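You operate a simulated robot arm through the tools that you are given. There is no shell and no other tool. Be economical: measure what you need, move in short steps, check, and stop when the job is done.

You are at the controls of a simulated robot arm. One attempt, no reset.

Task
Put things in order on the top of the mesh cupboard. At the end: the clear glass bottle stands where the blue glass stood; the blue glass stands where the beige bamboo whisk stood; the beige bamboo whisk stands where the beige ball of string stood; the beige ball of string stands on top of the green stone; whatever was shut is shut again. Leave all else as you found it, and nothing knocked over.

Only the result counts: the job must be done as asked and must still hold three seconds after the hand-in. Knocking over, shifting, dropping, spilling or breaking anything else fails it.

Robot
A 6-joint arm with a two-finger parallel gripper, fixed in place. Base frame: the origin is at the foot of the arm, x ahead of it, y to its left, z up; the work surface is at about z = 780. Lengths are in mm, angles in rad, forces in N, time in s.
With the tool pointing down near the work surface it reaches from about 240 to 640 mm from the base axis. Its first joint turns from -1.152 to 1.152 rad. Payload 2.7 kg.
The tool frame sits at the grasp point between the pads (the TCP): z along the fingers, y along the line on which they close. The tips reach 23 mm beyond it. Largest opening 94 mm; finger width 38, thickness 10; the body of the gripper, 54 by 96 mm, starts 39 mm behind the TCP.
Orientation is that of the tool frame in the base frame, as a unit quaternion [w, x, y, z]. With the fingers straight down and closing along the base's y, the tool's x points along the base's -x, its y along +y and its z along -z.

Tools
- The arm moves only by the tool arm_command. Its argument "increments" is a list of rows, each a list of 3 entries, a list of its own where there are three numbers: the shift along the tool's x, y, z in mm, then the turn, a rotation vector about the tool's x, y, z in rad, then the closure, from 0 (fully open) to 1 (shut). In form: [[[x, y, z], [ax, ay, az], fingers], ...]. A call has 1 to 20 rows; each row is the pose to reach, as a shift and turn from the pose commanded when the call began, along the tool's axes at that moment. A row lasts 0.2 s, in which the tool goes at most 50 mm and 0.15 rad; a call with a longer step from one row to the next is refused whole, and so is a gripper value outside its range. Where a pose cannot be reached the arm comes as near as it can. A force on the tool above 40 N (or 10 N above the force at the start of the call, whichever is more), or a blocked arm, ends the call early, and 0.2 s more pass. Each finger travels about 45 mm/s and halts on what it meets, pressing with about 42 N; the grip force reading is that of the motor and also rises with nothing between the fingers. The clock runs only during rows and for 0.2 s after the last one: add rows that repeat a pose to give the fingers time. The reply holds the time, the measured pose of the TCP, the force on the tool along the base axes, the opening and the grip force, in the units named above and with some noise.
- Cameras (640 x 400 px; columns grow to the right, rows downward): "scene" is fixed at [86.2, -461.9, 1384]; the picture's right is [0.47, -0.88, 0.00], its down [-0.68, -0.37, -0.64] and it looks along [0.56, 0.30, -0.77] (base axes); focal length 368 px, centre (320, 200). "wrist" rides on the gripper at [86, 16, -75] in the tool frame; the picture's right is [-0.18, 0.98, 0.00], its down [-0.58, -0.11, -0.81] and it looks along [-0.79, -0.15, 0.59] (tool axes); focal length 243 px, centre (320, 200). There is no depth. A picture from a camera that has moved, and an enlarged one, comes with that camera's place and axes in the base frame and with its lens.
- grab_frame(camera): a new picture of that camera. No time passes.
- close_up(camera, box): a new picture of the part [left, top, right, bottom] of that camera's present view, enlarged. No time passes.
- close_job(): hands the job in; it is judged then, once.

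Work in short steps. Places have to be worked out from the pictures, the camera data and where the tool is seen: move nearer, look again, correct. Check each grasp and each placing, and mend what went wrong. You have 120 turns and 76 pictures in all, those below and enlarged ones among them. Open the gripper and draw the arm clear of the work before you hand the job in, unless the task says otherwise; then end with one line.

The tools are called after ">>>" by a JSON object that holds its "op" and its "data". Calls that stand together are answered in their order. arm_command: Moves the arm, as the interface text tells. Its arguments: {"type":"object","properties":{"increments":{"type":"array","items":{"type":"array"}}},"required":["increments"]} The other tools are called the same way: grab_frame (camera) takes a picture; close_up (camera, box) takes an enlarged picture of a part of a camera's view; close_job () hands the job in.

At the start:

```text
time: 0.0
position: [265.6, -223.2, 1095.3]
ee_rot: [0.001, -0.001, 1.0, -0.001]
ft_force: [-0.4, -0.5, -0.3]
width: 94.2
grasp_force: 0.1
```

scene: 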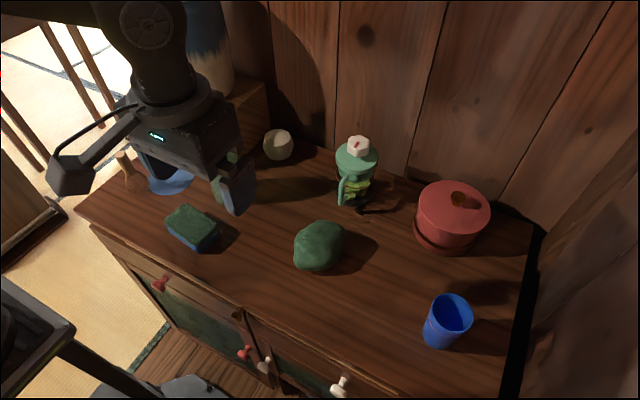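
wrist: 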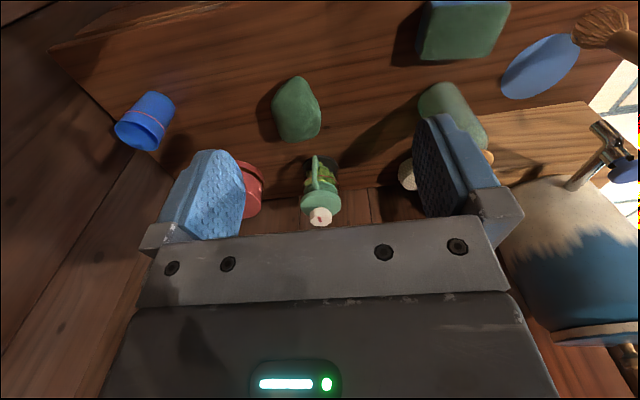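

I'll start by looking closer at the objects from both cameras.

>>> {"op": "close_up", "data": {"camera": "scene", "box": [70, 100, 310, 250]}}

>>> {"op": "close_up", "data": {"camera": "scene", "box": [280, 120, 520, 370]}}

>>> {"op": "close_up", "data": {"camera": "wrist", "box": [380, 0, 640, 200]}}

```text
2.67 times, centred on (190, 175) of scene
camera zoom: at [86.2, -461.9, 1384.0], right [0.47, -0.88, 0.0], down [-0.68, -0.37, -0.64], along [0.56, 0.3, -0.77], focal length 982 px, centre (667, 267)
```

zoom: 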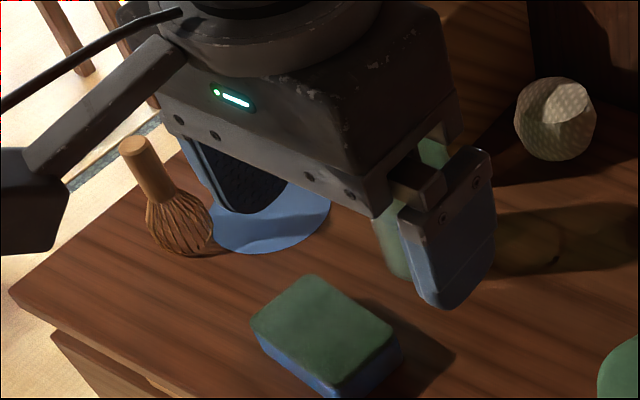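

```text
1.60 times, centred on (400, 245) of scene
camera zoom: at [86.2, -461.9, 1384.0], right [0.47, -0.88, 0.0], down [-0.68, -0.37, -0.64], along [0.56, 0.3, -0.77], focal length 589 px, centre (192, 128)
```

zoom: 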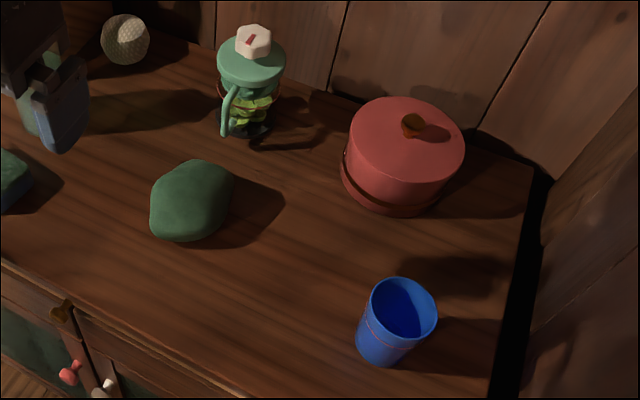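

```text
2.00 times, centred on (510, 100) of wrist
camera zoom: at [177.4, -206.5, 1170.4], right [0.18, 0.98, 0.0], down [0.58, -0.11, 0.81], along [0.79, -0.15, -0.59], focal length 485 px, centre (-60, 400)
```

zoom: 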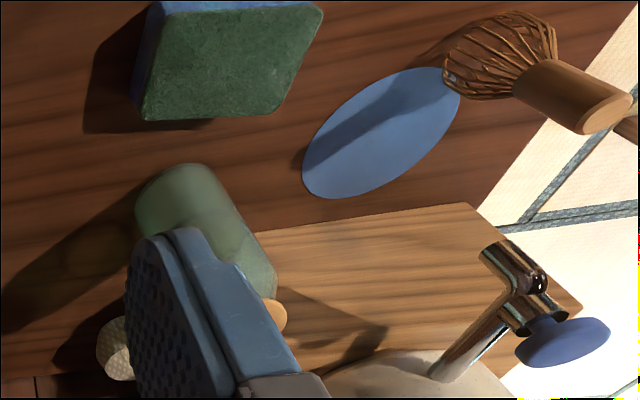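

Estimates (base frame): whisk ≈(368,142), glass ≈(357,-535), ball ≈(603,-75), bottle ≈(447,-40), stone ≈(407,-290). I move the hand sideways at height for a better look from both cameras.

>>> {"op": "arm_command", "data": {"increments": [[[0, 45, 0], [0, 0, 0], 0], [[0, 90, 0], [0, 0, 0], 0], [[0, 135, 0], [0, 0, 0], 0], [[0, 180, 0], [0, 0, 0], 0], [[0, 223, 0], [0, 0, 0], 0], [[0, 223, 0], [0, 0, 0], 0]]}}

>>> {"op": "grab_frame", "data": {"camera": "scene"}}

>>> {"op": "grab_frame", "data": {"camera": "wrist"}}

```text
time: 1.4
position: [264.9, 5.6, 1099.6]
ee_rot: [0.0, 0.0, 1.0, -0.001]
ft_force: [-0.8, -0.1, 0.1]
width: 94.3
grasp_force: 0.0
```

```text
70 pictures are left
```

scene: 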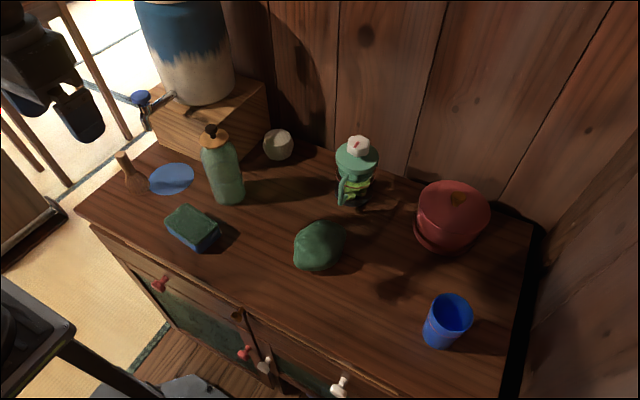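

```text
69 pictures are left
camera wrist: at [177.5, 21.5, 1173.9], right [0.18, 0.98, 0.0], down [0.58, -0.11, 0.81], along [0.79, -0.15, -0.59], focal length 243 px, centre (320, 200)
```

wrist: 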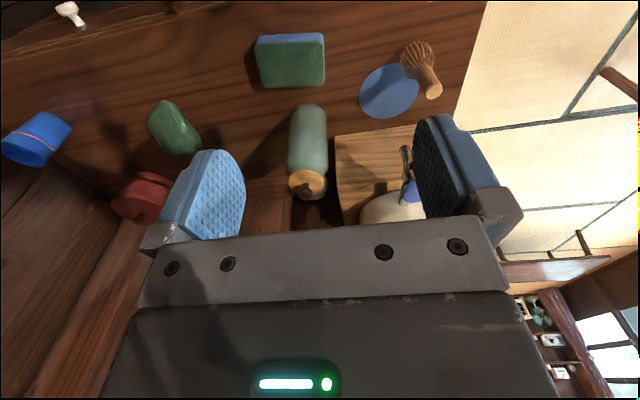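

The bottle is a tall green-tinted bottle with a cork. I take close-ups of the ball/box area and the bottle/whisk area, and of the stone.

>>> {"op": "close_up", "data": {"camera": "scene", "box": [100, 60, 340, 210]}}

>>> {"op": "close_up", "data": {"camera": "scene", "box": [270, 190, 390, 290]}}

```text
2.67 times, centred on (220, 135) of scene
camera zoom: at [86.2, -461.9, 1384.0], right [0.47, -0.88, 0.0], down [-0.68, -0.37, -0.64], along [0.56, 0.3, -0.77], focal length 982 px, centre (587, 373)
```

zoom: 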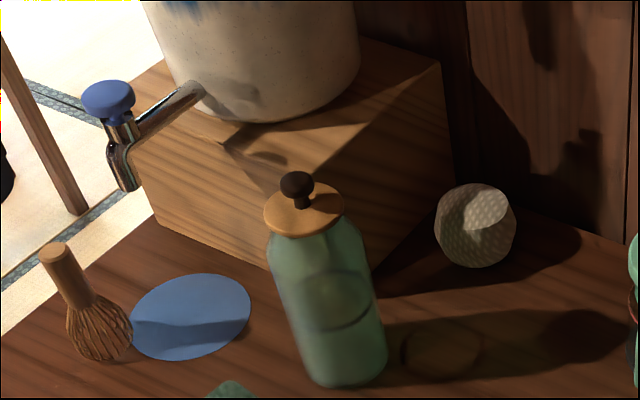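

```text
4.00 times, centred on (330, 240) of scene
camera zoom: at [86.2, -461.9, 1384.0], right [0.47, -0.88, 0.0], down [-0.68, -0.37, -0.64], along [0.56, 0.3, -0.77], focal length 1473 px, centre (280, 40)
```

zoom: 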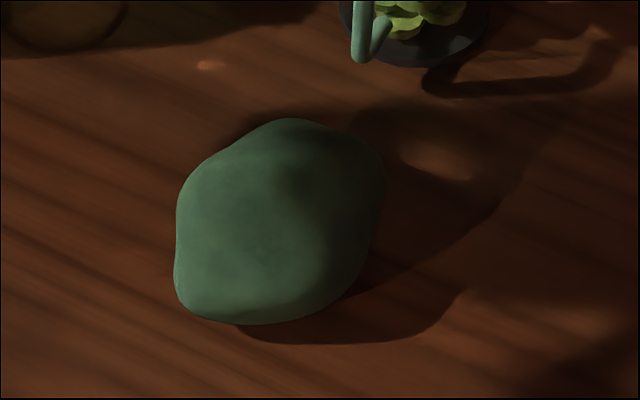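

The ball sits ~30 mm clear of a wooden box (right face y≈-10), so I'll approach it with a partly closed opening. First I move above the area to see it between the fingers.

>>> {"op": "arm_command", "data": {"increments": [[[-40, -15, 0], [0, 0, 0], 0], [[-80, -30, 0], [0, 0, 0], 0.06], [[-120, -45, 0], [0, 0, 0], 0.1], [[-160, -60, 0], [0, 0, 0], 0.1], [[-205, -78, 20], [0, 0, 0], 0.1], [[-205, -78, 60], [0, 0, 0], 0.1], [[-205, -78, 60], [0, 0, 0], 0.1]]}}

>>> {"op": "grab_frame", "data": {"camera": "wrist"}}

```text
refused: row 5 steps farther than a row can; nothing moved
```

```text
66 pictures are left
camera wrist: at [177.5, 21.5, 1173.9], right [0.18, 0.98, 0.0], down [0.58, -0.11, 0.81], along [0.79, -0.15, -0.59], focal length 243 px, centre (320, 200)
```

wrist: 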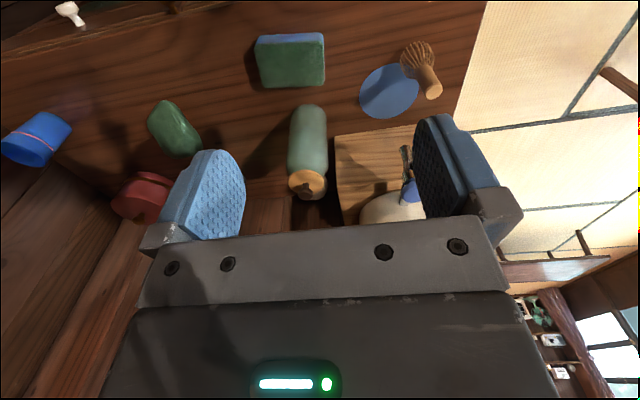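

One row's step was too long; I split it and repeat.

>>> {"op": "arm_command", "data": {"increments": [[[-40, -15, 0], [0, 0, 0], 0], [[-80, -30, 0], [0, 0, 0], 0.06], [[-120, -45, 0], [0, 0, 0], 0.1], [[-160, -60, 0], [0, 0, 0], 0.1], [[-205, -75, 0], [0, 0, 0], 0.1], [[-205, -78, 40], [0, 0, 0], 0.1], [[-205, -78, 60], [0, 0, 0], 0.1], [[-205, -78, 60], [0, 0, 0], 0.1]]}}

>>> {"op": "grab_frame", "data": {"camera": "wrist"}}

```text
time: 3.2
position: [467.9, -78.6, 1033.9]
ee_rot: [0.001, 0.0, 1.0, -0.001]
ft_force: [-0.6, -0.1, -0.1]
width: 84.7
grasp_force: 0.1
```

```text
65 pictures are left
camera wrist: at [379.8, -63.6, 1109.5], right [0.18, 0.98, 0.0], down [0.58, -0.11, 0.81], along [0.79, -0.15, -0.59], focal length 243 px, centre (320, 200)
```

wrist: 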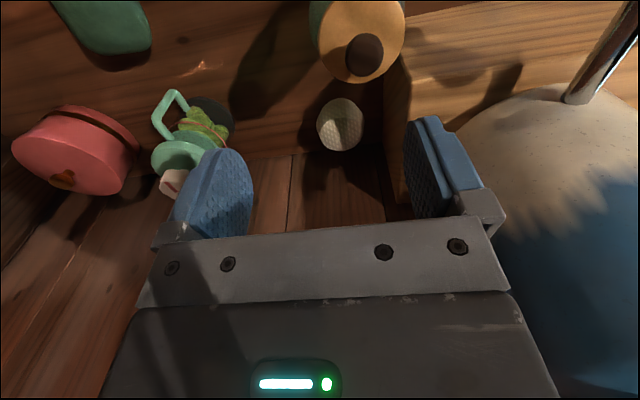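

Ball re-measured at (602,-76,~813), agreeing with the first estimate. I move above it.

>>> {"op": "arm_command", "data": {"increments": [[[-45, 2, 0], [0, 0, 0], 0.1], [[-90, 2, 0], [0, 0, 0], 0.1], [[-132, 2, 0], [0, 0, 0], 0.1], [[-132, 2, 45], [0, 0, 0], 0.1], [[-132, 2, 90], [0, 0, 0], 0.1], [[-132, 2, 120], [0, 0, 0], 0.1], [[-132, 2, 120], [0, 0, 0], 0.1]]}}

>>> {"op": "grab_frame", "data": {"camera": "wrist"}}

>>> {"op": "grab_frame", "data": {"camera": "scene"}}

```text
time: 4.8
position: [600.3, -74.4, 915.0]
ee_rot: [0.002, -0.001, 1.0, -0.001]
ft_force: [-0.5, 0.1, -0.1]
width: 84.5
grasp_force: 0.0
```

```text
64 pictures are left
camera wrist: at [513.1, -59.0, 990.6], right [0.18, 0.98, 0.0], down [0.58, -0.11, 0.81], along [0.79, -0.15, -0.59], focal length 243 px, centre (320, 200)
```

wrist: 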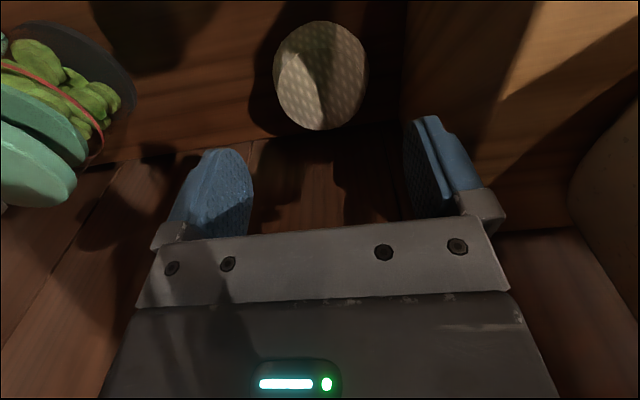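

```text
63 pictures are left
```

scene: 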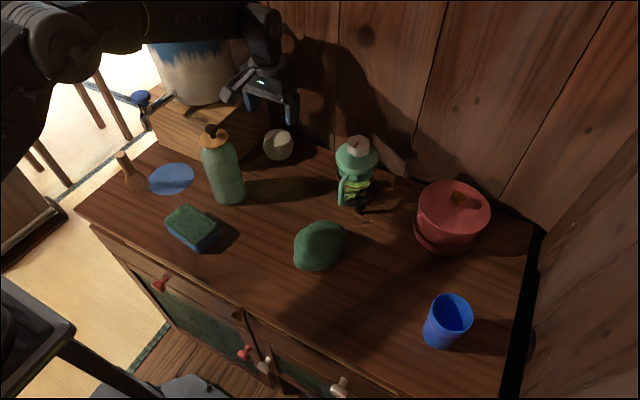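

Ball confirmed at (601,-76), radius ≈34. I descend to z≈815 and close.

>>> {"op": "arm_command", "data": {"increments": [[[0, -1, 40], [0, 0, 0], 0.1], [[0, -1, 75], [0, 0, 0], 0.1], [[0, -1, 98], [0, 0, 0], 0.1], [[0, -1, 98], [0, 0, 0], 0.1]]}}

>>> {"op": "grab_frame", "data": {"camera": "wrist"}}

```text
time: 5.8
position: [601.5, -77.4, 820.2]
ee_rot: [0.002, 0.0, 1.0, -0.002]
ft_force: [0.3, -0.4, 0.3]
width: 84.5
grasp_force: 0.0
```

```text
62 pictures are left
camera wrist: at [514.7, -61.3, 895.6], right [0.18, 0.98, 0.0], down [0.58, -0.11, 0.81], along [0.79, -0.15, -0.59], focal length 243 px, centre (320, 200)
```

wrist: 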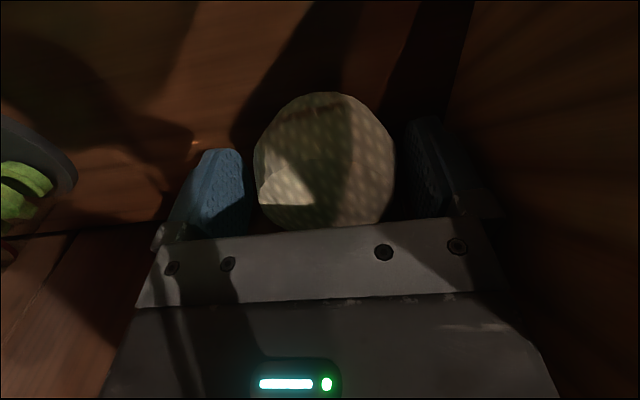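

The ball is centred between the pads; I close the fingers.

>>> {"op": "arm_command", "data": {"increments": [[[0, 0, 3], [0, 0, 0], 0.3], [[0, 0, 3], [0, 0, 0], 0.5], [[0, 0, 3], [0, 0, 0], 0.5], [[0, 0, 3], [0, 0, 0], 0.5]]}}

```text
time: 6.8
position: [602.9, -76.1, 817.1]
ee_rot: [0.002, 0.0, 1.0, -0.001]
ft_force: [-2.6, 0.5, 10.1]
width: 69.0
grasp_force: 41.9
```

Gripped at 69 mm. I lift straight up and look.

>>> {"op": "arm_command", "data": {"increments": [[[0, 0, -20], [0, 0, 0], 0.5], [[0, 0, -60], [0, 0, 0], 0.5], [[0, 0, -105], [0, 0, 0], 0.5], [[0, 0, -150], [0, 0, 0], 0.5], [[0, 0, -190], [0, 0, 0], 0.5], [[0, 0, -190], [0, 0, 0], 0.5]]}}

>>> {"op": "close_up", "data": {"camera": "scene", "box": [200, 40, 360, 160]}}

```text
time: 8.2
position: [604.1, -75.5, 1002.2]
ee_rot: [0.001, 0.0, 1.0, -0.001]
ft_force: [0.2, 1.0, -1.0]
width: 68.7
grasp_force: 42.0
```

```text
3.33 times, centred on (280, 100) of scene
camera zoom: at [86.2, -461.9, 1384.0], right [0.47, -0.88, 0.0], down [-0.68, -0.37, -0.64], along [0.56, 0.3, -0.77], focal length 1227 px, centre (453, 533)
```

zoom: 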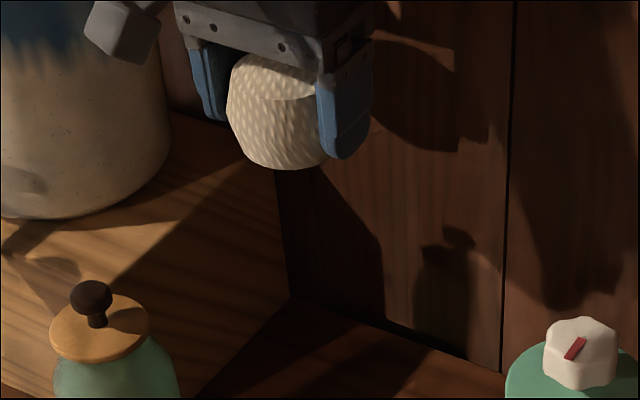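

Ball is held. I retreat up and over to a place near the stone, between bottle and jug, to view the stone.

>>> {"op": "arm_command", "data": {"increments": [[[0, -10, -40], [0, 0, 0], 0.5], [[20, -40, -60], [0, 0, 0], 0.5], [[60, -60, -60], [0, 0, 0], 0.5], [[105, -75, -60], [0, 0, 0], 0.5], [[150, -90, -60], [0, 0, 0], 0.5], [[195, -105, -60], [0, 0, 0], 0.5], [[240, -115, -60], [0, 0, 0], 0.5], [[270, -115, -40], [0, 0, 0], 0.5], [[270, -115, -40], [0, 0, 0], 0.5]]}}

>>> {"op": "grab_frame", "data": {"camera": "wrist"}}

```text
time: 10.2
position: [331.8, -189.1, 1047.8]
ee_rot: [0.001, 0.0, 1.0, 0.0]
ft_force: [-0.3, -0.1, -0.1]
width: 68.9
grasp_force: 41.9
```

```text
60 pictures are left
camera wrist: at [244.4, -173.5, 1122.4], right [0.18, 0.98, 0.0], down [0.58, -0.11, 0.81], along [0.79, -0.15, -0.59], focal length 243 px, centre (320, 200)
```

wrist: 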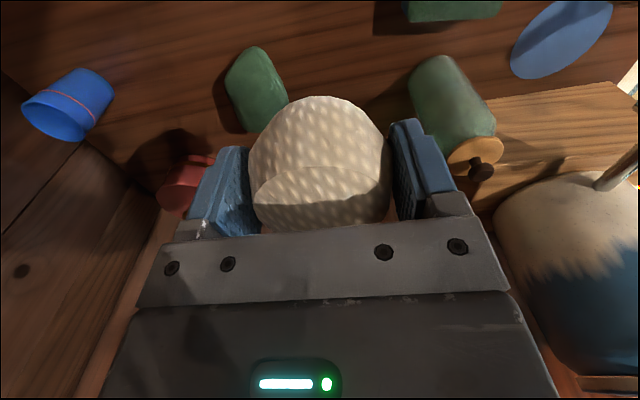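

The ball is a flattened sphere with a flat top (likely a flat bottom too). I zoom on the stone to find where its top is.

>>> {"op": "close_up", "data": {"camera": "wrist", "box": [200, 30, 320, 150]}}

```text
3.33 times, centred on (260, 90) of wrist
camera zoom: at [244.4, -173.5, 1122.4], right [0.18, 0.98, 0.0], down [0.58, -0.11, 0.81], along [0.79, -0.15, -0.59], focal length 809 px, centre (520, 567)
```

zoom: 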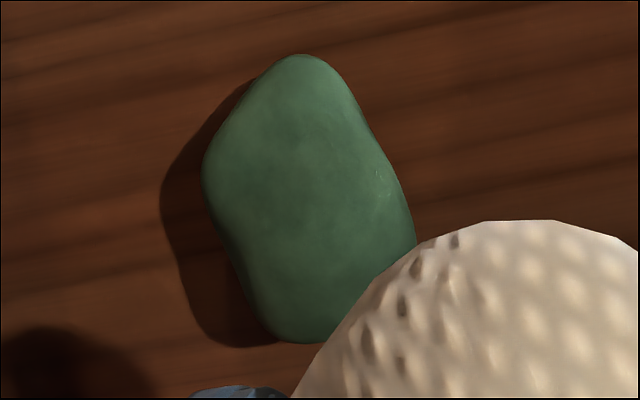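

Stone centre triangulates to ≈(405,-292), height ~50. For a flatter view of its top I tilt the hand forward 0.6 rad and come lower, still to the stone's left.

>>> {"op": "arm_command", "data": {"increments": [[[0, 0, 35], [0, -0.14, 0], 0.5], [[5, -2, 70], [0, -0.28, 0], 0.5], [[10, -4, 105], [0, -0.42, 0], 0.5], [[14, -7, 140], [0, -0.56, 0], 0.5], [[14, -7, 148], [0, -0.6, 0], 0.5], [[14, -7, 148], [0, -0.6, 0], 0.5]]}}

>>> {"op": "grab_frame", "data": {"camera": "wrist"}}

```text
time: 11.6
position: [317.9, -198.0, 896.5]
ee_rot: [0.296, 0.0, 0.955, 0.0]
ft_force: [-0.9, -1.1, -0.3]
width: 68.6
grasp_force: 41.9
```

```text
58 pictures are left
camera wrist: at [204.3, -183.2, 909.5], right [0.15, 0.98, 0.1], down [0.02, -0.11, 0.99], along [0.99, -0.15, -0.04], focal length 243 px, centre (320, 200)
```

wrist: 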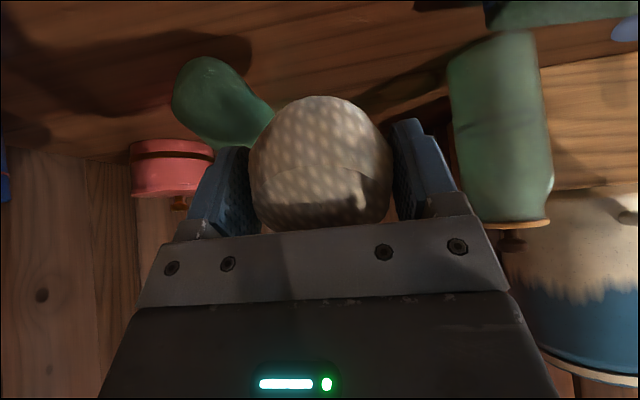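

Tilted view works; I shift left a bit to unhide the stone.

>>> {"op": "arm_command", "data": {"increments": [[[0, 45, 0], [0, 0, 0], 0.5], [[0, 80, 0], [0, 0, 0], 0.5], [[0, 80, 0], [0, 0, 0], 0.5]]}}

>>> {"op": "close_up", "data": {"camera": "wrist", "box": [100, 40, 260, 160]}}

```text
time: 12.4
position: [318.5, -116.6, 896.7]
ee_rot: [0.296, 0.0, 0.955, -0.001]
ft_force: [0.1, 0.9, -0.7]
width: 68.7
grasp_force: 42.3
```

```text
3.33 times, centred on (180, 100) of wrist
camera zoom: at [204.6, -100.8, 910.4], right [0.15, 0.98, 0.1], down [0.02, -0.11, 0.99], along [0.99, -0.15, -0.04], focal length 809 px, centre (787, 533)
```

zoom: 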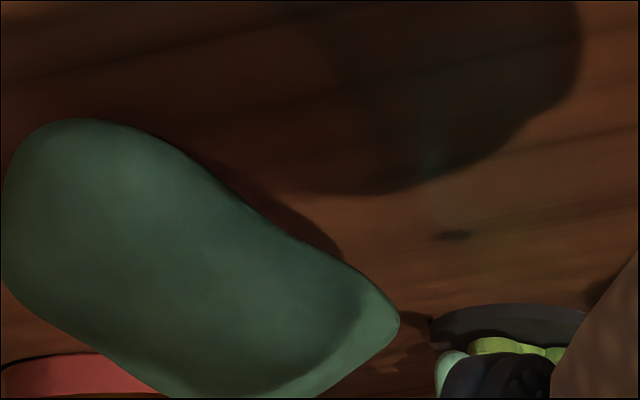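

I re-frame to see the stone's whole profile.

>>> {"op": "close_up", "data": {"camera": "wrist", "box": [90, 60, 250, 180]}}

```text
3.33 times, centred on (170, 120) of wrist
camera zoom: at [204.6, -100.8, 910.4], right [0.15, 0.98, 0.1], down [0.02, -0.11, 0.99], along [0.99, -0.15, -0.04], focal length 809 px, centre (820, 467)
```

zoom: 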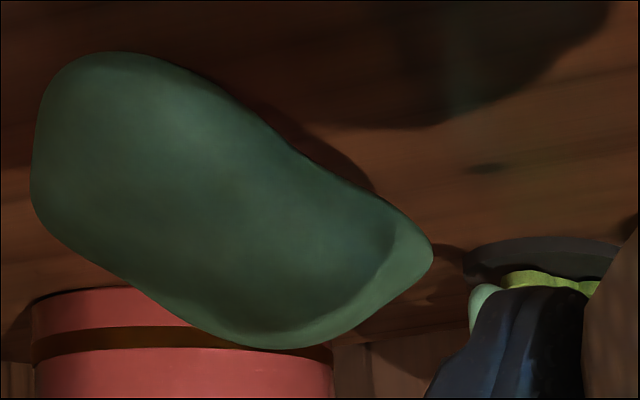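

The stone's top seems highest toward +x/+y. I take a second low view from its right side, crossing at raised height.

>>> {"op": "arm_command", "data": {"increments": [[[-17, 0, -25], [0, 0, 0], 0.5], [[-34, -20, -50], [0, 0, 0], 0.5], [[-34, -65, -50], [0, 0, 0], 0.5], [[-34, -110, -50], [0, 0, 0], 0.5], [[-34, -155, -50], [0, 0, 0], 0.5], [[-34, -200, -50], [0, 0, 0], 0.5], [[-34, -245, -50], [0, 0, 0], 0.5], [[-34, -285, -50], [0, 0, 0], 0.5], [[-17, -285, -25], [0, 0, 0], 0.5], [[0, -285, 0], [0, 0, 0], 0.5], [[0, -285, 0], [0, 0, 0], 0.5]]}}

>>> {"op": "grab_frame", "data": {"camera": "wrist"}}

```text
time: 14.8
position: [319.5, -404.2, 896.5]
ee_rot: [0.296, 0.0, 0.955, -0.001]
ft_force: [-0.7, -0.2, -1.3]
width: 69.0
grasp_force: 42.0
```

```text
55 pictures are left
camera wrist: at [203.7, -387.8, 909.1], right [0.15, 0.98, 0.1], down [0.02, -0.11, 0.99], along [0.99, -0.15, -0.04], focal length 243 px, centre (320, 200)
```

wrist: 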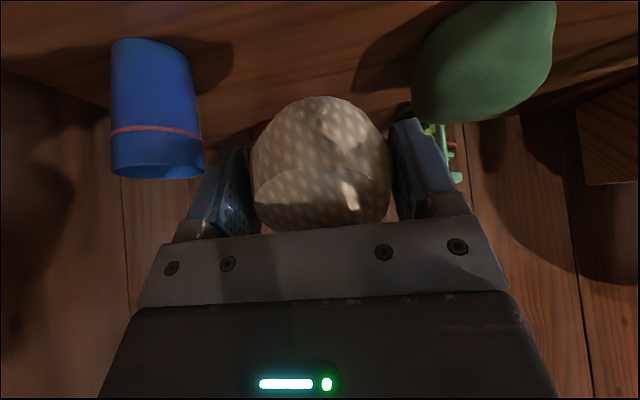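

>>> {"op": "close_up", "data": {"camera": "wrist", "box": [400, 0, 560, 130]}}

```text
3.08 times, centred on (480, 65) of wrist
camera zoom: at [203.7, -387.8, 909.1], right [0.15, 0.98, 0.1], down [0.02, -0.11, 0.99], along [0.99, -0.15, -0.04], focal length 746 px, centre (-172, 615)
```

zoom: 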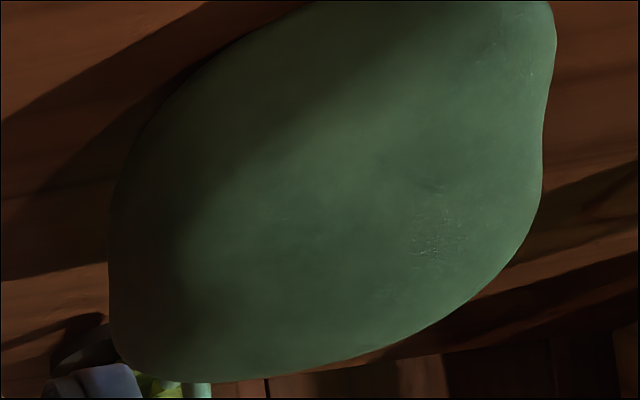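

The two low views put the stone's summit near (404,-284), z≈845. I lift, straighten the tool and go above it.

>>> {"op": "arm_command", "data": {"increments": [[[-17, 0, -25], [0, 0.1, 0], 0.5], [[-34, 0, -50], [0, 0.2, 0], 0.5], [[-50, 35, -37], [0, 0.32, 0], 0.5], [[-66, 70, -24], [0, 0.44, 0], 0.5], [[-82, 100, -10], [0, 0.55, 0], 0.5], [[-100, 118, 4], [0, 0.6, 0], 0.5], [[-100, 118, 4], [0, 0.6, 0], 0.5], [[-100, 118, 4], [0, 0.6, 0], 0.5]]}}

>>> {"op": "grab_frame", "data": {"camera": "scene"}}

```text
time: 16.6
position: [403.7, -287.9, 946.8]
ee_rot: [0.0, -0.001, 1.0, 0.0]
ft_force: [-0.3, 0.2, -0.9]
width: 68.4
grasp_force: 42.2
```

```text
53 pictures are left
```

scene: 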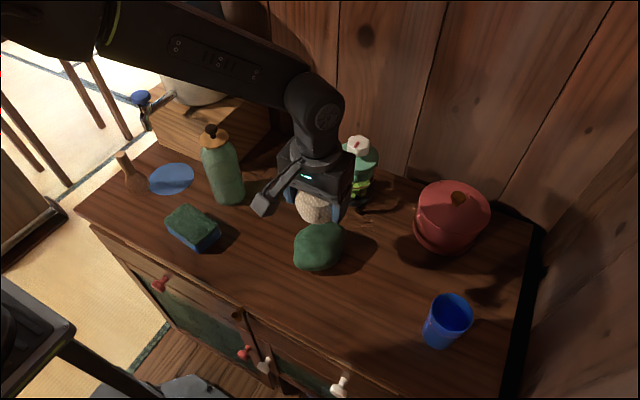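

Above the stone. I descend in steps watching the force.

>>> {"op": "arm_command", "data": {"increments": [[[0, 2, 20], [0, 0, 0], 0.5], [[0, 2, 40], [0, 0, 0], 0.5], [[0, 2, 48], [0, 0, 0], 0.5], [[0, 2, 52], [0, 0, 0], 0.5], [[0, 2, 52], [0, 0, 0], 0.5]]}}

>>> {"op": "close_up", "data": {"camera": "scene", "box": [260, 170, 400, 290]}}

```text
time: 17.8
position: [401.8, -284.4, 897.1]
ee_rot: [0.001, 0.0, 1.0, -0.001]
ft_force: [0.1, -0.5, -1.1]
width: 68.8
grasp_force: 41.7
```

```text
3.33 times, centred on (330, 230) of scene
camera zoom: at [86.2, -461.9, 1384.0], right [0.47, -0.88, 0.0], down [-0.68, -0.37, -0.64], along [0.56, 0.3, -0.77], focal length 1227 px, centre (287, 100)
```

zoom: 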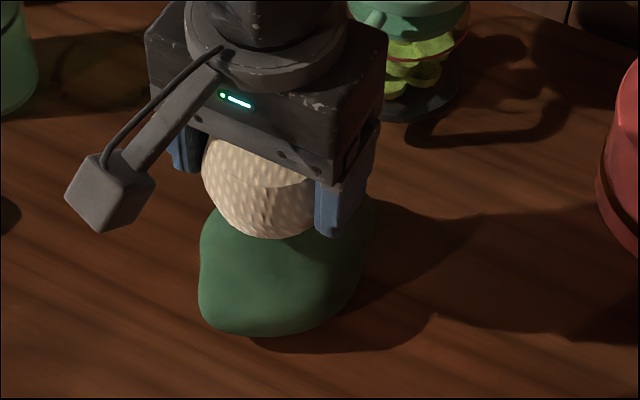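

No contact yet. I lower gently, 2 mm per row.

>>> {"op": "arm_command", "data": {"increments": [[[0, 0, 2], [0, 0, 0], 0.5], [[0, 0, 4], [0, 0, 0], 0.5], [[0, 0, 6], [0, 0, 0], 0.5], [[0, 0, 8], [0, 0, 0], 0.5], [[0, 0, 8], [0, 0, 0], 0.5]]}}

```text
time: 19.0
position: [401.8, -282.4, 889.0]
ee_rot: [-0.001, 0.0, 1.0, 0.001]
ft_force: [0.7, -0.4, -1.8]
width: 68.7
grasp_force: 41.9
```

>>> {"op": "arm_command", "data": {"increments": [[[0, 0, 2], [0, 0, 0], 0.5], [[0, 0, 4], [0, 0, 0], 0.5], [[0, 0, 6], [0, 0, 0], 0.5], [[0, 0, 6], [0, 0, 0], 0.5]]}}

```text
time: 20.0
position: [402.1, -283.1, 887.5]
ee_rot: [0.002, -0.001, 1.0, -0.002]
ft_force: [-2.5, 1.9, 6.5]
width: 68.7
grasp_force: 42.2
stopped in row 4: the force on the tool passed its limit (the readings are from after the stop); the commanded pose is now the measured one
```

Contact at TCP z≈888 (stone top ≈851, near-flat). I open the fingers just slightly as a guard and see whether the ball stays.

>>> {"op": "arm_command", "data": {"increments": [[[0, 0, 0], [0, 0, 0], 0.26], [[0, 0, 0], [0, 0, 0], 0.24], [[0, 0, 0], [0, 0, 0], 0.24], [[0, 0, 0], [0, 0, 0], 0.24]]}}

>>> {"op": "close_up", "data": {"camera": "scene", "box": [260, 170, 400, 290]}}

>>> {"op": "grab_frame", "data": {"camera": "wrist"}}

```text
time: 21.0
position: [403.1, -283.7, 886.3]
ee_rot: [0.003, 0.0, 1.0, -0.001]
ft_force: [0.2, -0.5, -0.2]
width: 71.5
grasp_force: 0.2
```

```text
3.33 times, centred on (330, 230) of scene
camera zoom: at [86.2, -461.9, 1384.0], right [0.47, -0.88, 0.0], down [-0.68, -0.37, -0.64], along [0.56, 0.3, -0.77], focal length 1227 px, centre (287, 100)
```

zoom: 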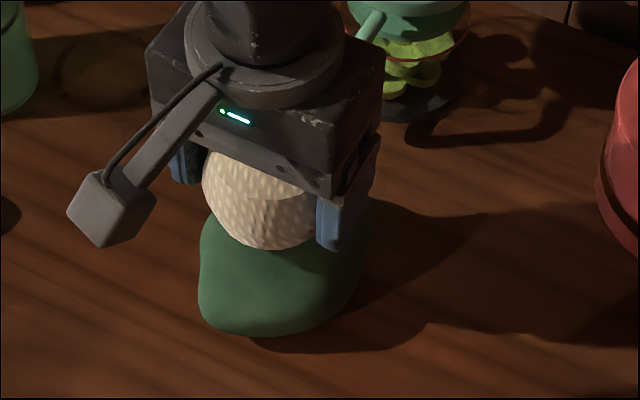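

```text
50 pictures are left
camera wrist: at [315.4, -267.2, 961.3], right [0.18, 0.98, 0.0], down [0.58, -0.11, 0.81], along [0.8, -0.15, -0.59], focal length 243 px, centre (320, 200)
```

wrist: 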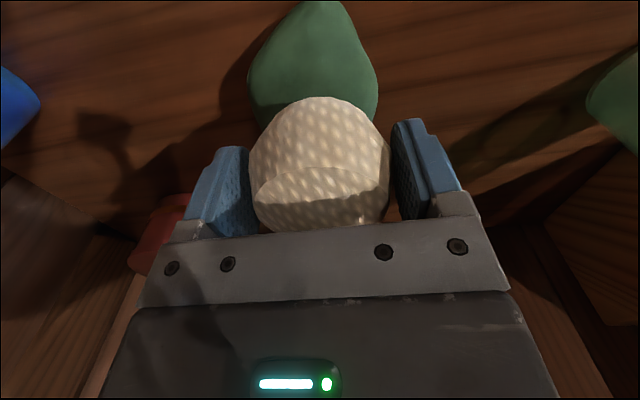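

Ball stays put with gaps on both sides. I open a bit further and check again.

>>> {"op": "arm_command", "data": {"increments": [[[0, 0, 0], [0, 0, 0], 0.2], [[0, 0, 0], [0, 0, 0], 0.12], [[0, 0, 0], [0, 0, 0], 0.05], [[0, 0, 0], [0, 0, 0], 0.05], [[0, 0, 0], [0, 0, 0], 0.05], [[0, 0, 0], [0, 0, 0], 0.05]]}}

>>> {"op": "grab_frame", "data": {"camera": "wrist"}}

```text
time: 22.4
position: [403.0, -283.5, 885.9]
ee_rot: [0.003, 0.0, 1.0, -0.002]
ft_force: [0.3, 0.2, 0.3]
width: 89.2
grasp_force: 0.0
```

```text
49 pictures are left
camera wrist: at [315.4, -267.2, 961.3], right [0.18, 0.98, 0.0], down [0.58, -0.11, 0.81], along [0.8, -0.15, -0.59], focal length 243 px, centre (320, 200)
```

wrist: 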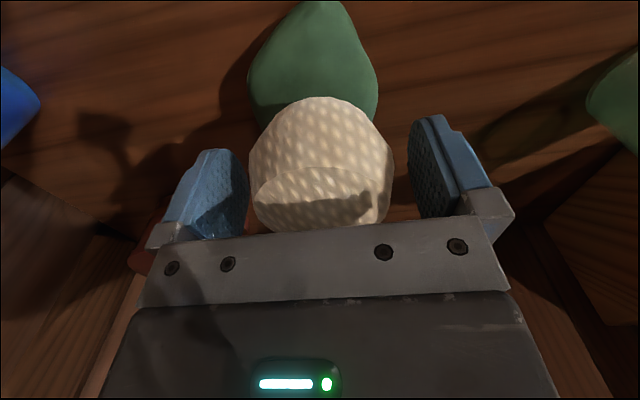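

The ball stands free and steady. I rise straight up.

>>> {"op": "arm_command", "data": {"increments": [[[0, 0, -20], [0, 0, 0], 0.05], [[0, 0, -50], [0, 0, 0], 0.05], [[0, 0, -90], [0, 0, 0], 0.05], [[0, 0, -130], [0, 0, 0], 0.05], [[0, 0, -170], [0, 0, 0], 0.05], [[40, 20, -190], [0, 0, 0], 0.0], [[80, 50, -190], [0, 0, 0], 0.0], [[80, 50, -190], [0, 0, 0], 0.0]]}}

>>> {"op": "close_up", "data": {"camera": "scene", "box": [260, 170, 400, 290]}}

```text
time: 24.2
position: [321.8, -230.8, 1074.6]
ee_rot: [0.002, 0.0, 1.0, -0.002]
ft_force: [-0.3, 0.4, -0.1]
width: 94.1
grasp_force: 0.1
```

```text
3.33 times, centred on (330, 230) of scene
camera zoom: at [86.2, -461.9, 1384.0], right [0.47, -0.88, 0.0], down [-0.68, -0.37, -0.64], along [0.56, 0.3, -0.77], focal length 1227 px, centre (287, 100)
```

zoom: 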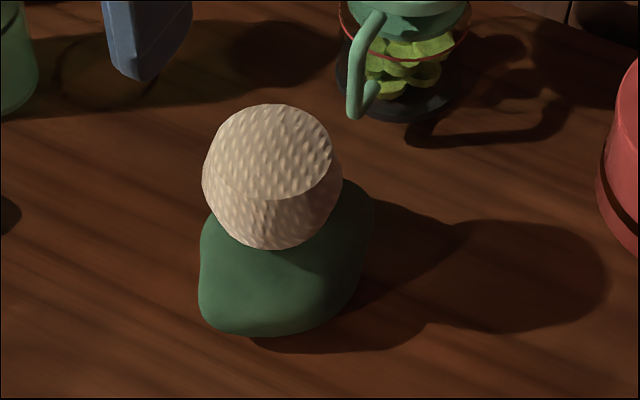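

Ball placed well. Next the whisk: I move to view it from above.

>>> {"op": "arm_command", "data": {"increments": [[[5, 45, 0], [0, 0, 0], 0], [[10, 90, 0], [0, 0, 0], 0], [[15, 135, 0], [0, 0, 0], 0], [[20, 180, 0], [0, 0, 0], 0], [[25, 225, 0], [0, 0, 0], 0.1], [[30, 270, 0], [0, 0, 0], 0.3], [[30, 315, 0], [0, 0, 0], 0.4], [[30, 320, 40], [0, 0, 0], 0.4], [[30, 320, 40], [0, 0, 0], 0.4]]}}

>>> {"op": "grab_frame", "data": {"camera": "wrist"}}

```text
time: 26.2
position: [292.4, 87.5, 1037.6]
ee_rot: [0.002, -0.001, 1.0, -0.002]
ft_force: [-0.3, 0.5, 0.3]
width: 56.6
grasp_force: 0.1
```

```text
47 pictures are left
camera wrist: at [204.6, 103.3, 1113.1], right [0.18, 0.98, 0.0], down [0.58, -0.11, 0.81], along [0.8, -0.15, -0.59], focal length 243 px, centre (320, 200)
```

wrist: 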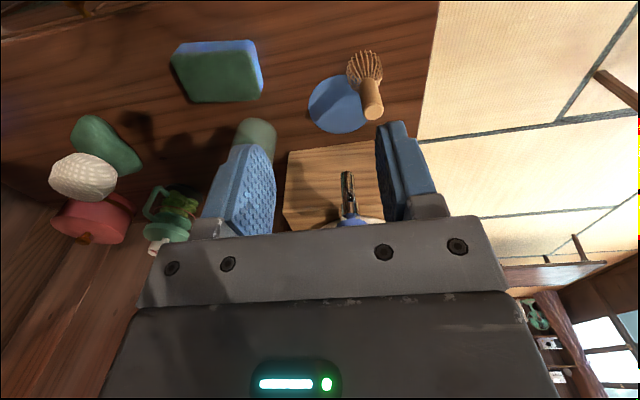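

Whisk handle ≈(367,132), top z≈884. I move above it and check centring.

>>> {"op": "arm_command", "data": {"increments": [[[-35, 20, 10], [0, 0, 0], 0.4], [[-75, 44, 20], [0, 0, 0], 0.4], [[-75, 44, 65], [0, 0, 0], 0.4], [[-75, 44, 90], [0, 0, 0], 0.4], [[-75, 44, 90], [0, 0, 0], 0.4]]}}

>>> {"op": "grab_frame", "data": {"camera": "wrist"}}

>>> {"op": "close_up", "data": {"camera": "scene", "box": [60, 60, 280, 220]}}

```text
time: 27.4
position: [366.1, 128.6, 943.4]
ee_rot: [0.002, 0.0, 1.0, -0.002]
ft_force: [-0.2, -0.3, -0.5]
width: 56.4
grasp_force: 0.0
```

```text
46 pictures are left
camera wrist: at [278.9, 145.5, 1018.4], right [0.18, 0.98, 0.0], down [0.58, -0.11, 0.81], along [0.8, -0.15, -0.59], focal length 243 px, centre (320, 200)
```

wrist: 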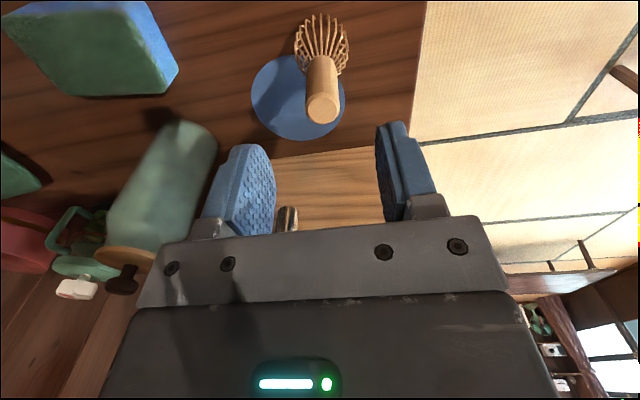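

```text
2.50 times, centred on (170, 140) of scene
camera zoom: at [86.2, -461.9, 1384.0], right [0.47, -0.88, 0.0], down [-0.68, -0.37, -0.64], along [0.56, 0.3, -0.77], focal length 920 px, centre (695, 350)
```

zoom: 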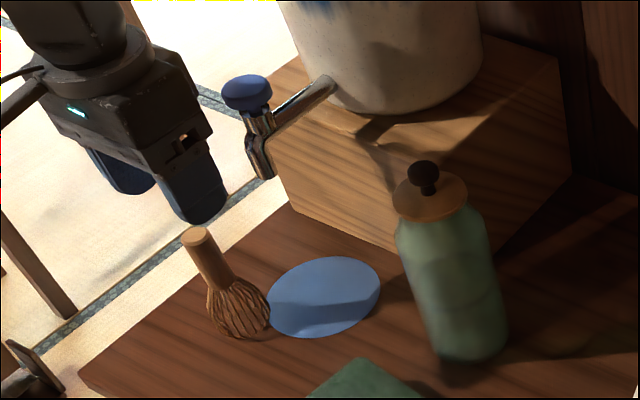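

Handle at (364,131); fingers are aligned around it. I descend to z≈865 and grip.

>>> {"op": "arm_command", "data": {"increments": [[[1, 2, 35], [0, 0, 0], 0.4], [[1, 2, 65], [0, 0, 0], 0.4], [[1, 2, 77], [0, 0, 0], 0.4], [[1, 2, 77], [0, 0, 0], 0.4]]}}

>>> {"op": "grab_frame", "data": {"camera": "wrist"}}

```text
time: 28.4
position: [366.5, 132.3, 867.8]
ee_rot: [0.002, 0.0, 1.0, -0.001]
ft_force: [0.7, -0.7, 0.0]
width: 56.3
grasp_force: 0.0
```

```text
44 pictures are left
camera wrist: at [279.1, 148.4, 941.4], right [0.18, 0.98, 0.0], down [0.58, -0.11, 0.81], along [0.8, -0.15, -0.59], focal length 243 px, centre (320, 200)
```

wrist: 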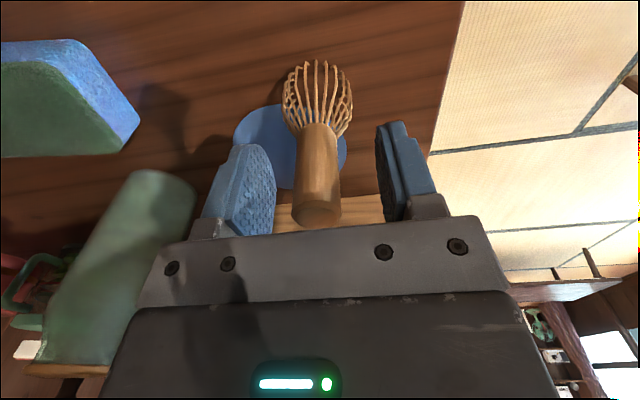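

Handle is about 2 mm toward −y of the finger centre; I correct and close.

>>> {"op": "arm_command", "data": {"increments": [[[0, -2, 0], [0, 0, 0], 0.4], [[0, -2, 0], [0, 0, 0], 0.6], [[0, -2, 0], [0, 0, 0], 0.9], [[0, -2, 0], [0, 0, 0], 0.9], [[0, -2, 0], [0, 0, 0], 0.9], [[0, -2, 0], [0, 0, 0], 0.9]]}}

```text
time: 29.8
position: [366.6, 129.7, 866.5]
ee_rot: [0.003, 0.0, 1.0, -0.001]
ft_force: [-2.0, -0.4, 0.2]
width: 19.7
grasp_force: 41.9
```

Whisk gripped (20 mm). I lift it straight up and look.

>>> {"op": "arm_command", "data": {"increments": [[[0, 0, -15], [0, 0, 0], 0.9], [[0, 0, -50], [0, 0, 0], 0.9], [[0, 0, -95], [0, 0, 0], 0.9], [[0, 0, -140], [0, 0, 0], 0.9], [[10, -20, -180], [0, 0, 0], 0.9], [[20, -40, -220], [0, 0, 0], 0.9], [[20, -40, -220], [0, 0, 0], 0.9]]}}

>>> {"op": "grab_frame", "data": {"camera": "wrist"}}

```text
time: 31.4
position: [347.1, 88.6, 1089.2]
ee_rot: [0.001, -0.001, 1.0, -0.002]
ft_force: [0.6, 0.8, -0.4]
width: 20.1
grasp_force: 42.0
```

```text
43 pictures are left
camera wrist: at [259.2, 104.3, 1164.2], right [0.18, 0.98, 0.0], down [0.58, -0.11, 0.81], along [0.8, -0.15, -0.59], focal length 243 px, centre (320, 200)
```

wrist: 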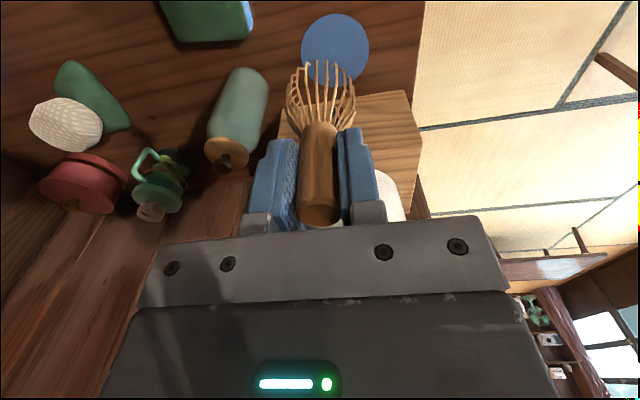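

Held upright. I carry it around the bottle to above the ball's old place (602,-76).

>>> {"op": "arm_command", "data": {"increments": [[[0, -45, 0], [0, 0, 0], 0.9], [[0, -90, 0], [0, 0, 0], 0.9], [[0, -135, 0], [0, 0, 0], 0.9], [[0, -180, 0], [0, 0, 0], 0.9], [[-30, -215, 0], [0, 0, 0], 0.9], [[-70, -235, 0], [0, 0, 0], 0.9], [[-115, -235, 0], [0, 0, 0], 0.9], [[-160, -225, 10], [0, 0, 0], 0.9], [[-200, -200, 25], [0, 0, 0], 0.9], [[-230, -180, 50], [0, 0, 0], 0.9], [[-254, -165, 75], [0, 0, 0], 0.9], [[-254, -165, 110], [0, 0, 0], 0.9], [[-254, -165, 110], [0, 0, 0], 0.9]]}}

>>> {"op": "grab_frame", "data": {"camera": "scene"}}

```text
time: 34.2
position: [600.6, -73.8, 979.1]
ee_rot: [0.002, 0.0, 1.0, -0.002]
ft_force: [0.4, -0.1, 0.4]
width: 19.9
grasp_force: 41.8
```

```text
42 pictures are left
```

scene: 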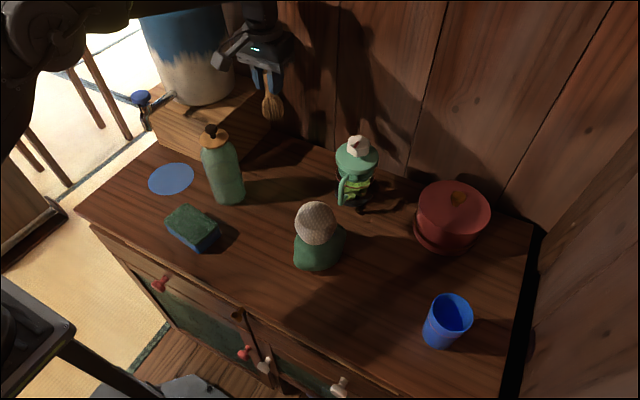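

Above target. I descend to just above the surface, then touch down gently.

>>> {"op": "arm_command", "data": {"increments": [[[-1, -2, 40], [0, 0, 0], 0.9], [[-1, -2, 80], [0, 0, 0], 0.9], [[-1, -2, 102], [0, 0, 0], 0.9], [[-1, -2, 106], [0, 0, 0], 0.9], [[-1, -2, 109], [0, 0, 0], 0.9], [[-1, -2, 111], [0, 0, 0], 0.9], [[-1, -2, 111], [0, 0, 0], 0.9]]}}

```text
time: 35.8
position: [602.0, -76.2, 868.8]
ee_rot: [0.003, 0.0, 1.0, -0.002]
ft_force: [0.4, 0.6, 0.2]
width: 19.9
grasp_force: 42.3
```

>>> {"op": "arm_command", "data": {"increments": [[[0, 0, 1], [0, 0, 0], 0.9], [[0, 0, 2], [0, 0, 0], 0.9], [[0, 0, 3], [0, 0, 0], 0.9], [[0, 0, 3], [0, 0, 0], 0.9]]}}

>>> {"op": "close_up", "data": {"camera": "scene", "box": [200, 70, 360, 190]}}

```text
time: 36.8
position: [601.6, -76.0, 867.2]
ee_rot: [0.004, -0.001, 1.0, -0.001]
ft_force: [-3.5, 1.2, 10.9]
width: 20.0
grasp_force: 41.9
```

```text
3.33 times, centred on (280, 130) of scene
camera zoom: at [85.9, -461.8, 1384.0], right [0.47, -0.88, 0.0], down [-0.68, -0.37, -0.64], along [0.56, 0.3, -0.77], focal length 1227 px, centre (453, 433)
```

zoom: 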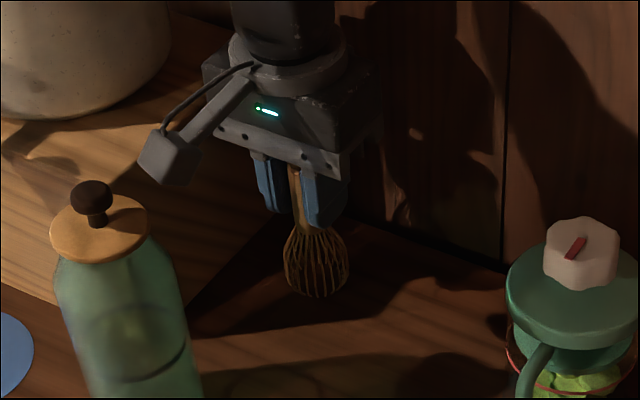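

Contact felt (~11 N up), whisk upright on the surface. I release slowly.

>>> {"op": "arm_command", "data": {"increments": [[[0, 0, -1], [0, 0, 0], 0.77], [[0, 0, -1], [0, 0, 0], 0.74], [[0, 0, -1], [0, 0, 0], 0.65], [[0, 0, -1], [0, 0, 0], 0.55], [[0, 0, -1], [0, 0, 0], 0.5], [[0, 0, -1], [0, 0, 0], 0.5], [[0, 0, -1], [0, 0, 0], 0.5]]}}

>>> {"op": "grab_frame", "data": {"camera": "wrist"}}

```text
time: 38.4
position: [601.5, -75.7, 866.7]
ee_rot: [0.003, 0.0, 1.0, -0.002]
ft_force: [0.4, -0.4, -0.6]
width: 47.1
grasp_force: 0.1
```

```text
40 pictures are left
camera wrist: at [514.3, -59.9, 942.0], right [0.18, 0.98, 0.0], down [0.58, -0.11, 0.81], along [0.8, -0.15, -0.59], focal length 243 px, centre (320, 200)
```

wrist: 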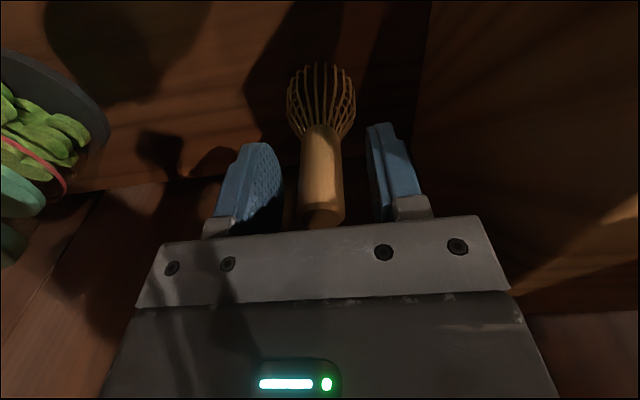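

Whisk stands free. I rise and retreat, then travel toward the glass.

>>> {"op": "arm_command", "data": {"increments": [[[0, 0, -40], [0, 0, 0], 0.5], [[0, 0, -85], [0, 0, 0], 0.5], [[0, 0, -130], [0, 0, 0], 0.4], [[0, 0, -175], [0, 0, 0], 0.2], [[10, -40, -175], [0, 0, 0], 0], [[45, -70, -175], [0, 0, 0], 0], [[90, -80, -175], [0, 0, 0], 0], [[130, -100, -175], [0, 0, 0], 0], [[170, -130, -175], [0, 0, 0], 0], [[205, -165, -175], [0, 0, 0], 0], [[235, -200, -175], [0, 0, 0], 0], [[260, -240, -175], [0, 0, 0], 0], [[285, -280, -175], [0, 0, 0], 0], [[300, -320, -175], [0, 0, 0], 0], [[300, -360, -175], [0, 0, 0], 0], [[300, -394, -175], [0, 0, 0], 0], [[300, -394, -175], [0, 0, 0], 0]]}}

>>> {"op": "grab_frame", "data": {"camera": "wrist"}}

>>> {"op": "close_up", "data": {"camera": "scene", "box": [200, 70, 360, 190]}}

>>> {"op": "close_up", "data": {"camera": "scene", "box": [400, 270, 500, 360]}}

```text
time: 42.0
position: [300.9, -470.8, 1043.3]
ee_rot: [0.001, -0.001, 1.0, -0.002]
ft_force: [0.3, -0.2, -0.2]
width: 93.7
grasp_force: 0.1
```

```text
39 pictures are left
camera wrist: at [213.2, -455.3, 1117.5], right [0.18, 0.98, 0.0], down [0.58, -0.11, 0.81], along [0.8, -0.15, -0.59], focal length 243 px, centre (320, 200)
```

wrist: 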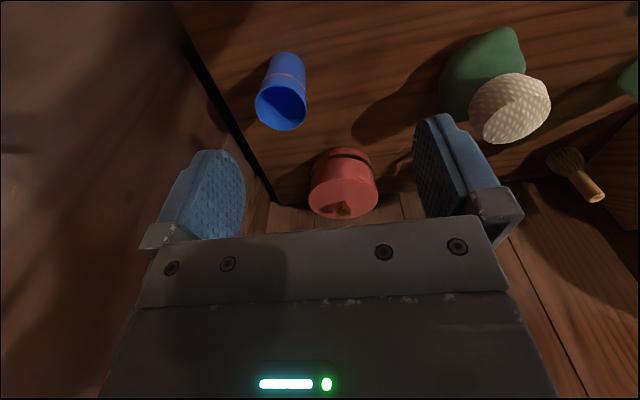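

```text
3.33 times, centred on (280, 130) of scene
camera zoom: at [86.2, -461.9, 1384.0], right [0.47, -0.88, 0.0], down [-0.68, -0.37, -0.64], along [0.56, 0.3, -0.77], focal length 1227 px, centre (453, 433)
```

zoom: 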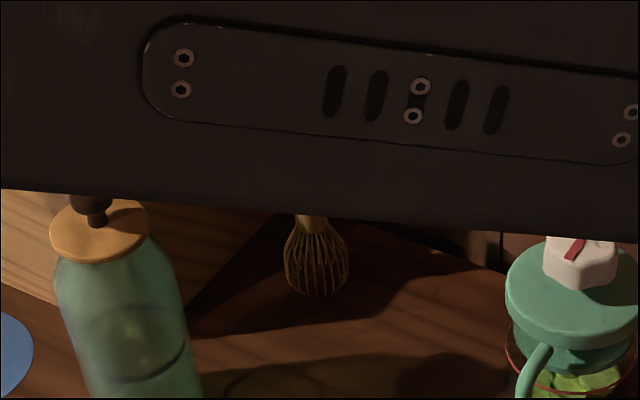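

```text
4.44 times, centred on (450, 315) of scene
camera zoom: at [86.2, -461.9, 1384.0], right [0.47, -0.88, 0.0], down [-0.68, -0.37, -0.64], along [0.56, 0.3, -0.77], focal length 1636 px, centre (-258, -311)
```

zoom: 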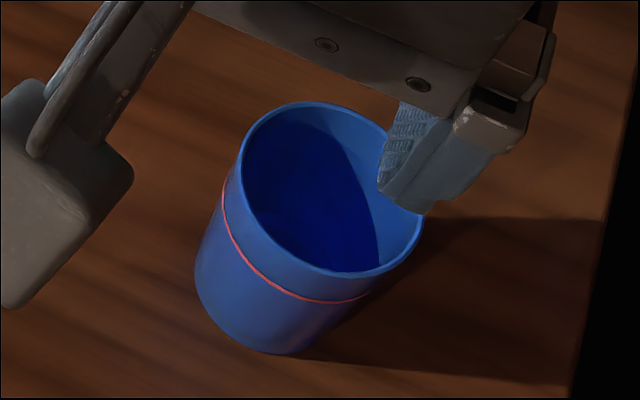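

Combining both views: glass at (372,-534), radius ≈30, rim z≈855; radial distance 651, so I'll approach radially with a tilt. First I yaw the tool to face radially.

>>> {"op": "arm_command", "data": {"increments": [[[0, 0, 0], [0, 0, 0.14], 0], [[0, 0, 0], [0, 0, 0.28], 0], [[0, 0, 0], [0, 0, 0.42], 0], [[0, 0, 0], [0, 0, 0.56], 0], [[0, 0, 0], [0, 0, 0.7], 0], [[0, 0, 0], [0, 0, 0.84], 0], [[0, 0, 0], [0, 0, 0.963], 0], [[0, 0, 0], [0, 0, 0.963], 0]]}}

>>> {"op": "grab_frame", "data": {"camera": "wrist"}}

```text
time: 43.8
position: [300.5, -469.3, 1043.2]
ee_rot: [0.003, 0.463, 0.886, 0.0]
ft_force: [0.3, 0.0, 0.3]
width: 93.9
grasp_force: 0.1
```

```text
36 pictures are left
camera wrist: at [263.7, -389.3, 1117.4], right [0.91, 0.41, 0.0], down [0.24, -0.54, 0.81], along [0.33, -0.74, -0.59], focal length 243 px, centre (320, 200)
```

wrist: 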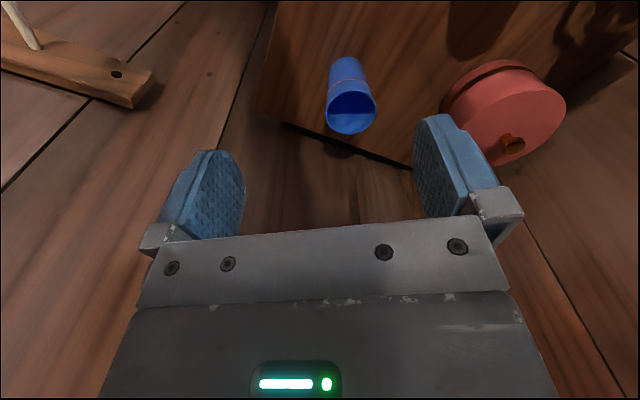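

Glass re-confirmed at (371,-535). I move to a stand-off above/inside it with 0.35 rad tilt.

>>> {"op": "arm_command", "data": {"increments": [[[-15, 6, 30], [0, -0.1, 0], 0], [[-30, 11, 60], [0, -0.2, 0], 0], [[-45, 16, 90], [0, -0.3, 0], 0], [[-60, 21, 124], [0, -0.35, 0], 0], [[-60, 21, 124], [0, -0.35, 0], 0], [[-60, 21, 124], [0, -0.35, 0], 0]]}}

>>> {"op": "grab_frame", "data": {"camera": "wrist"}}

```text
time: 45.2
position: [352.2, -509.8, 915.3]
ee_rot: [0.157, 0.456, 0.872, -0.081]
ft_force: [-1.1, -0.3, 0.0]
width: 94.2
grasp_force: 0.0
```

```text
35 pictures are left
camera wrist: at [304.3, -412.1, 957.3], right [0.91, 0.42, 0.07], down [0.06, -0.28, 0.96], along [0.42, -0.86, -0.28], focal length 243 px, centre (320, 200)
```

wrist: 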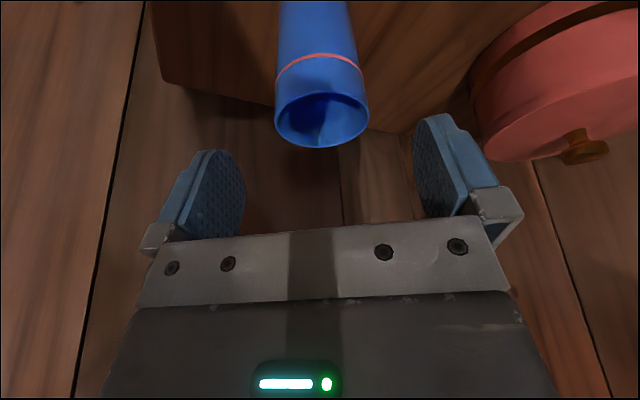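

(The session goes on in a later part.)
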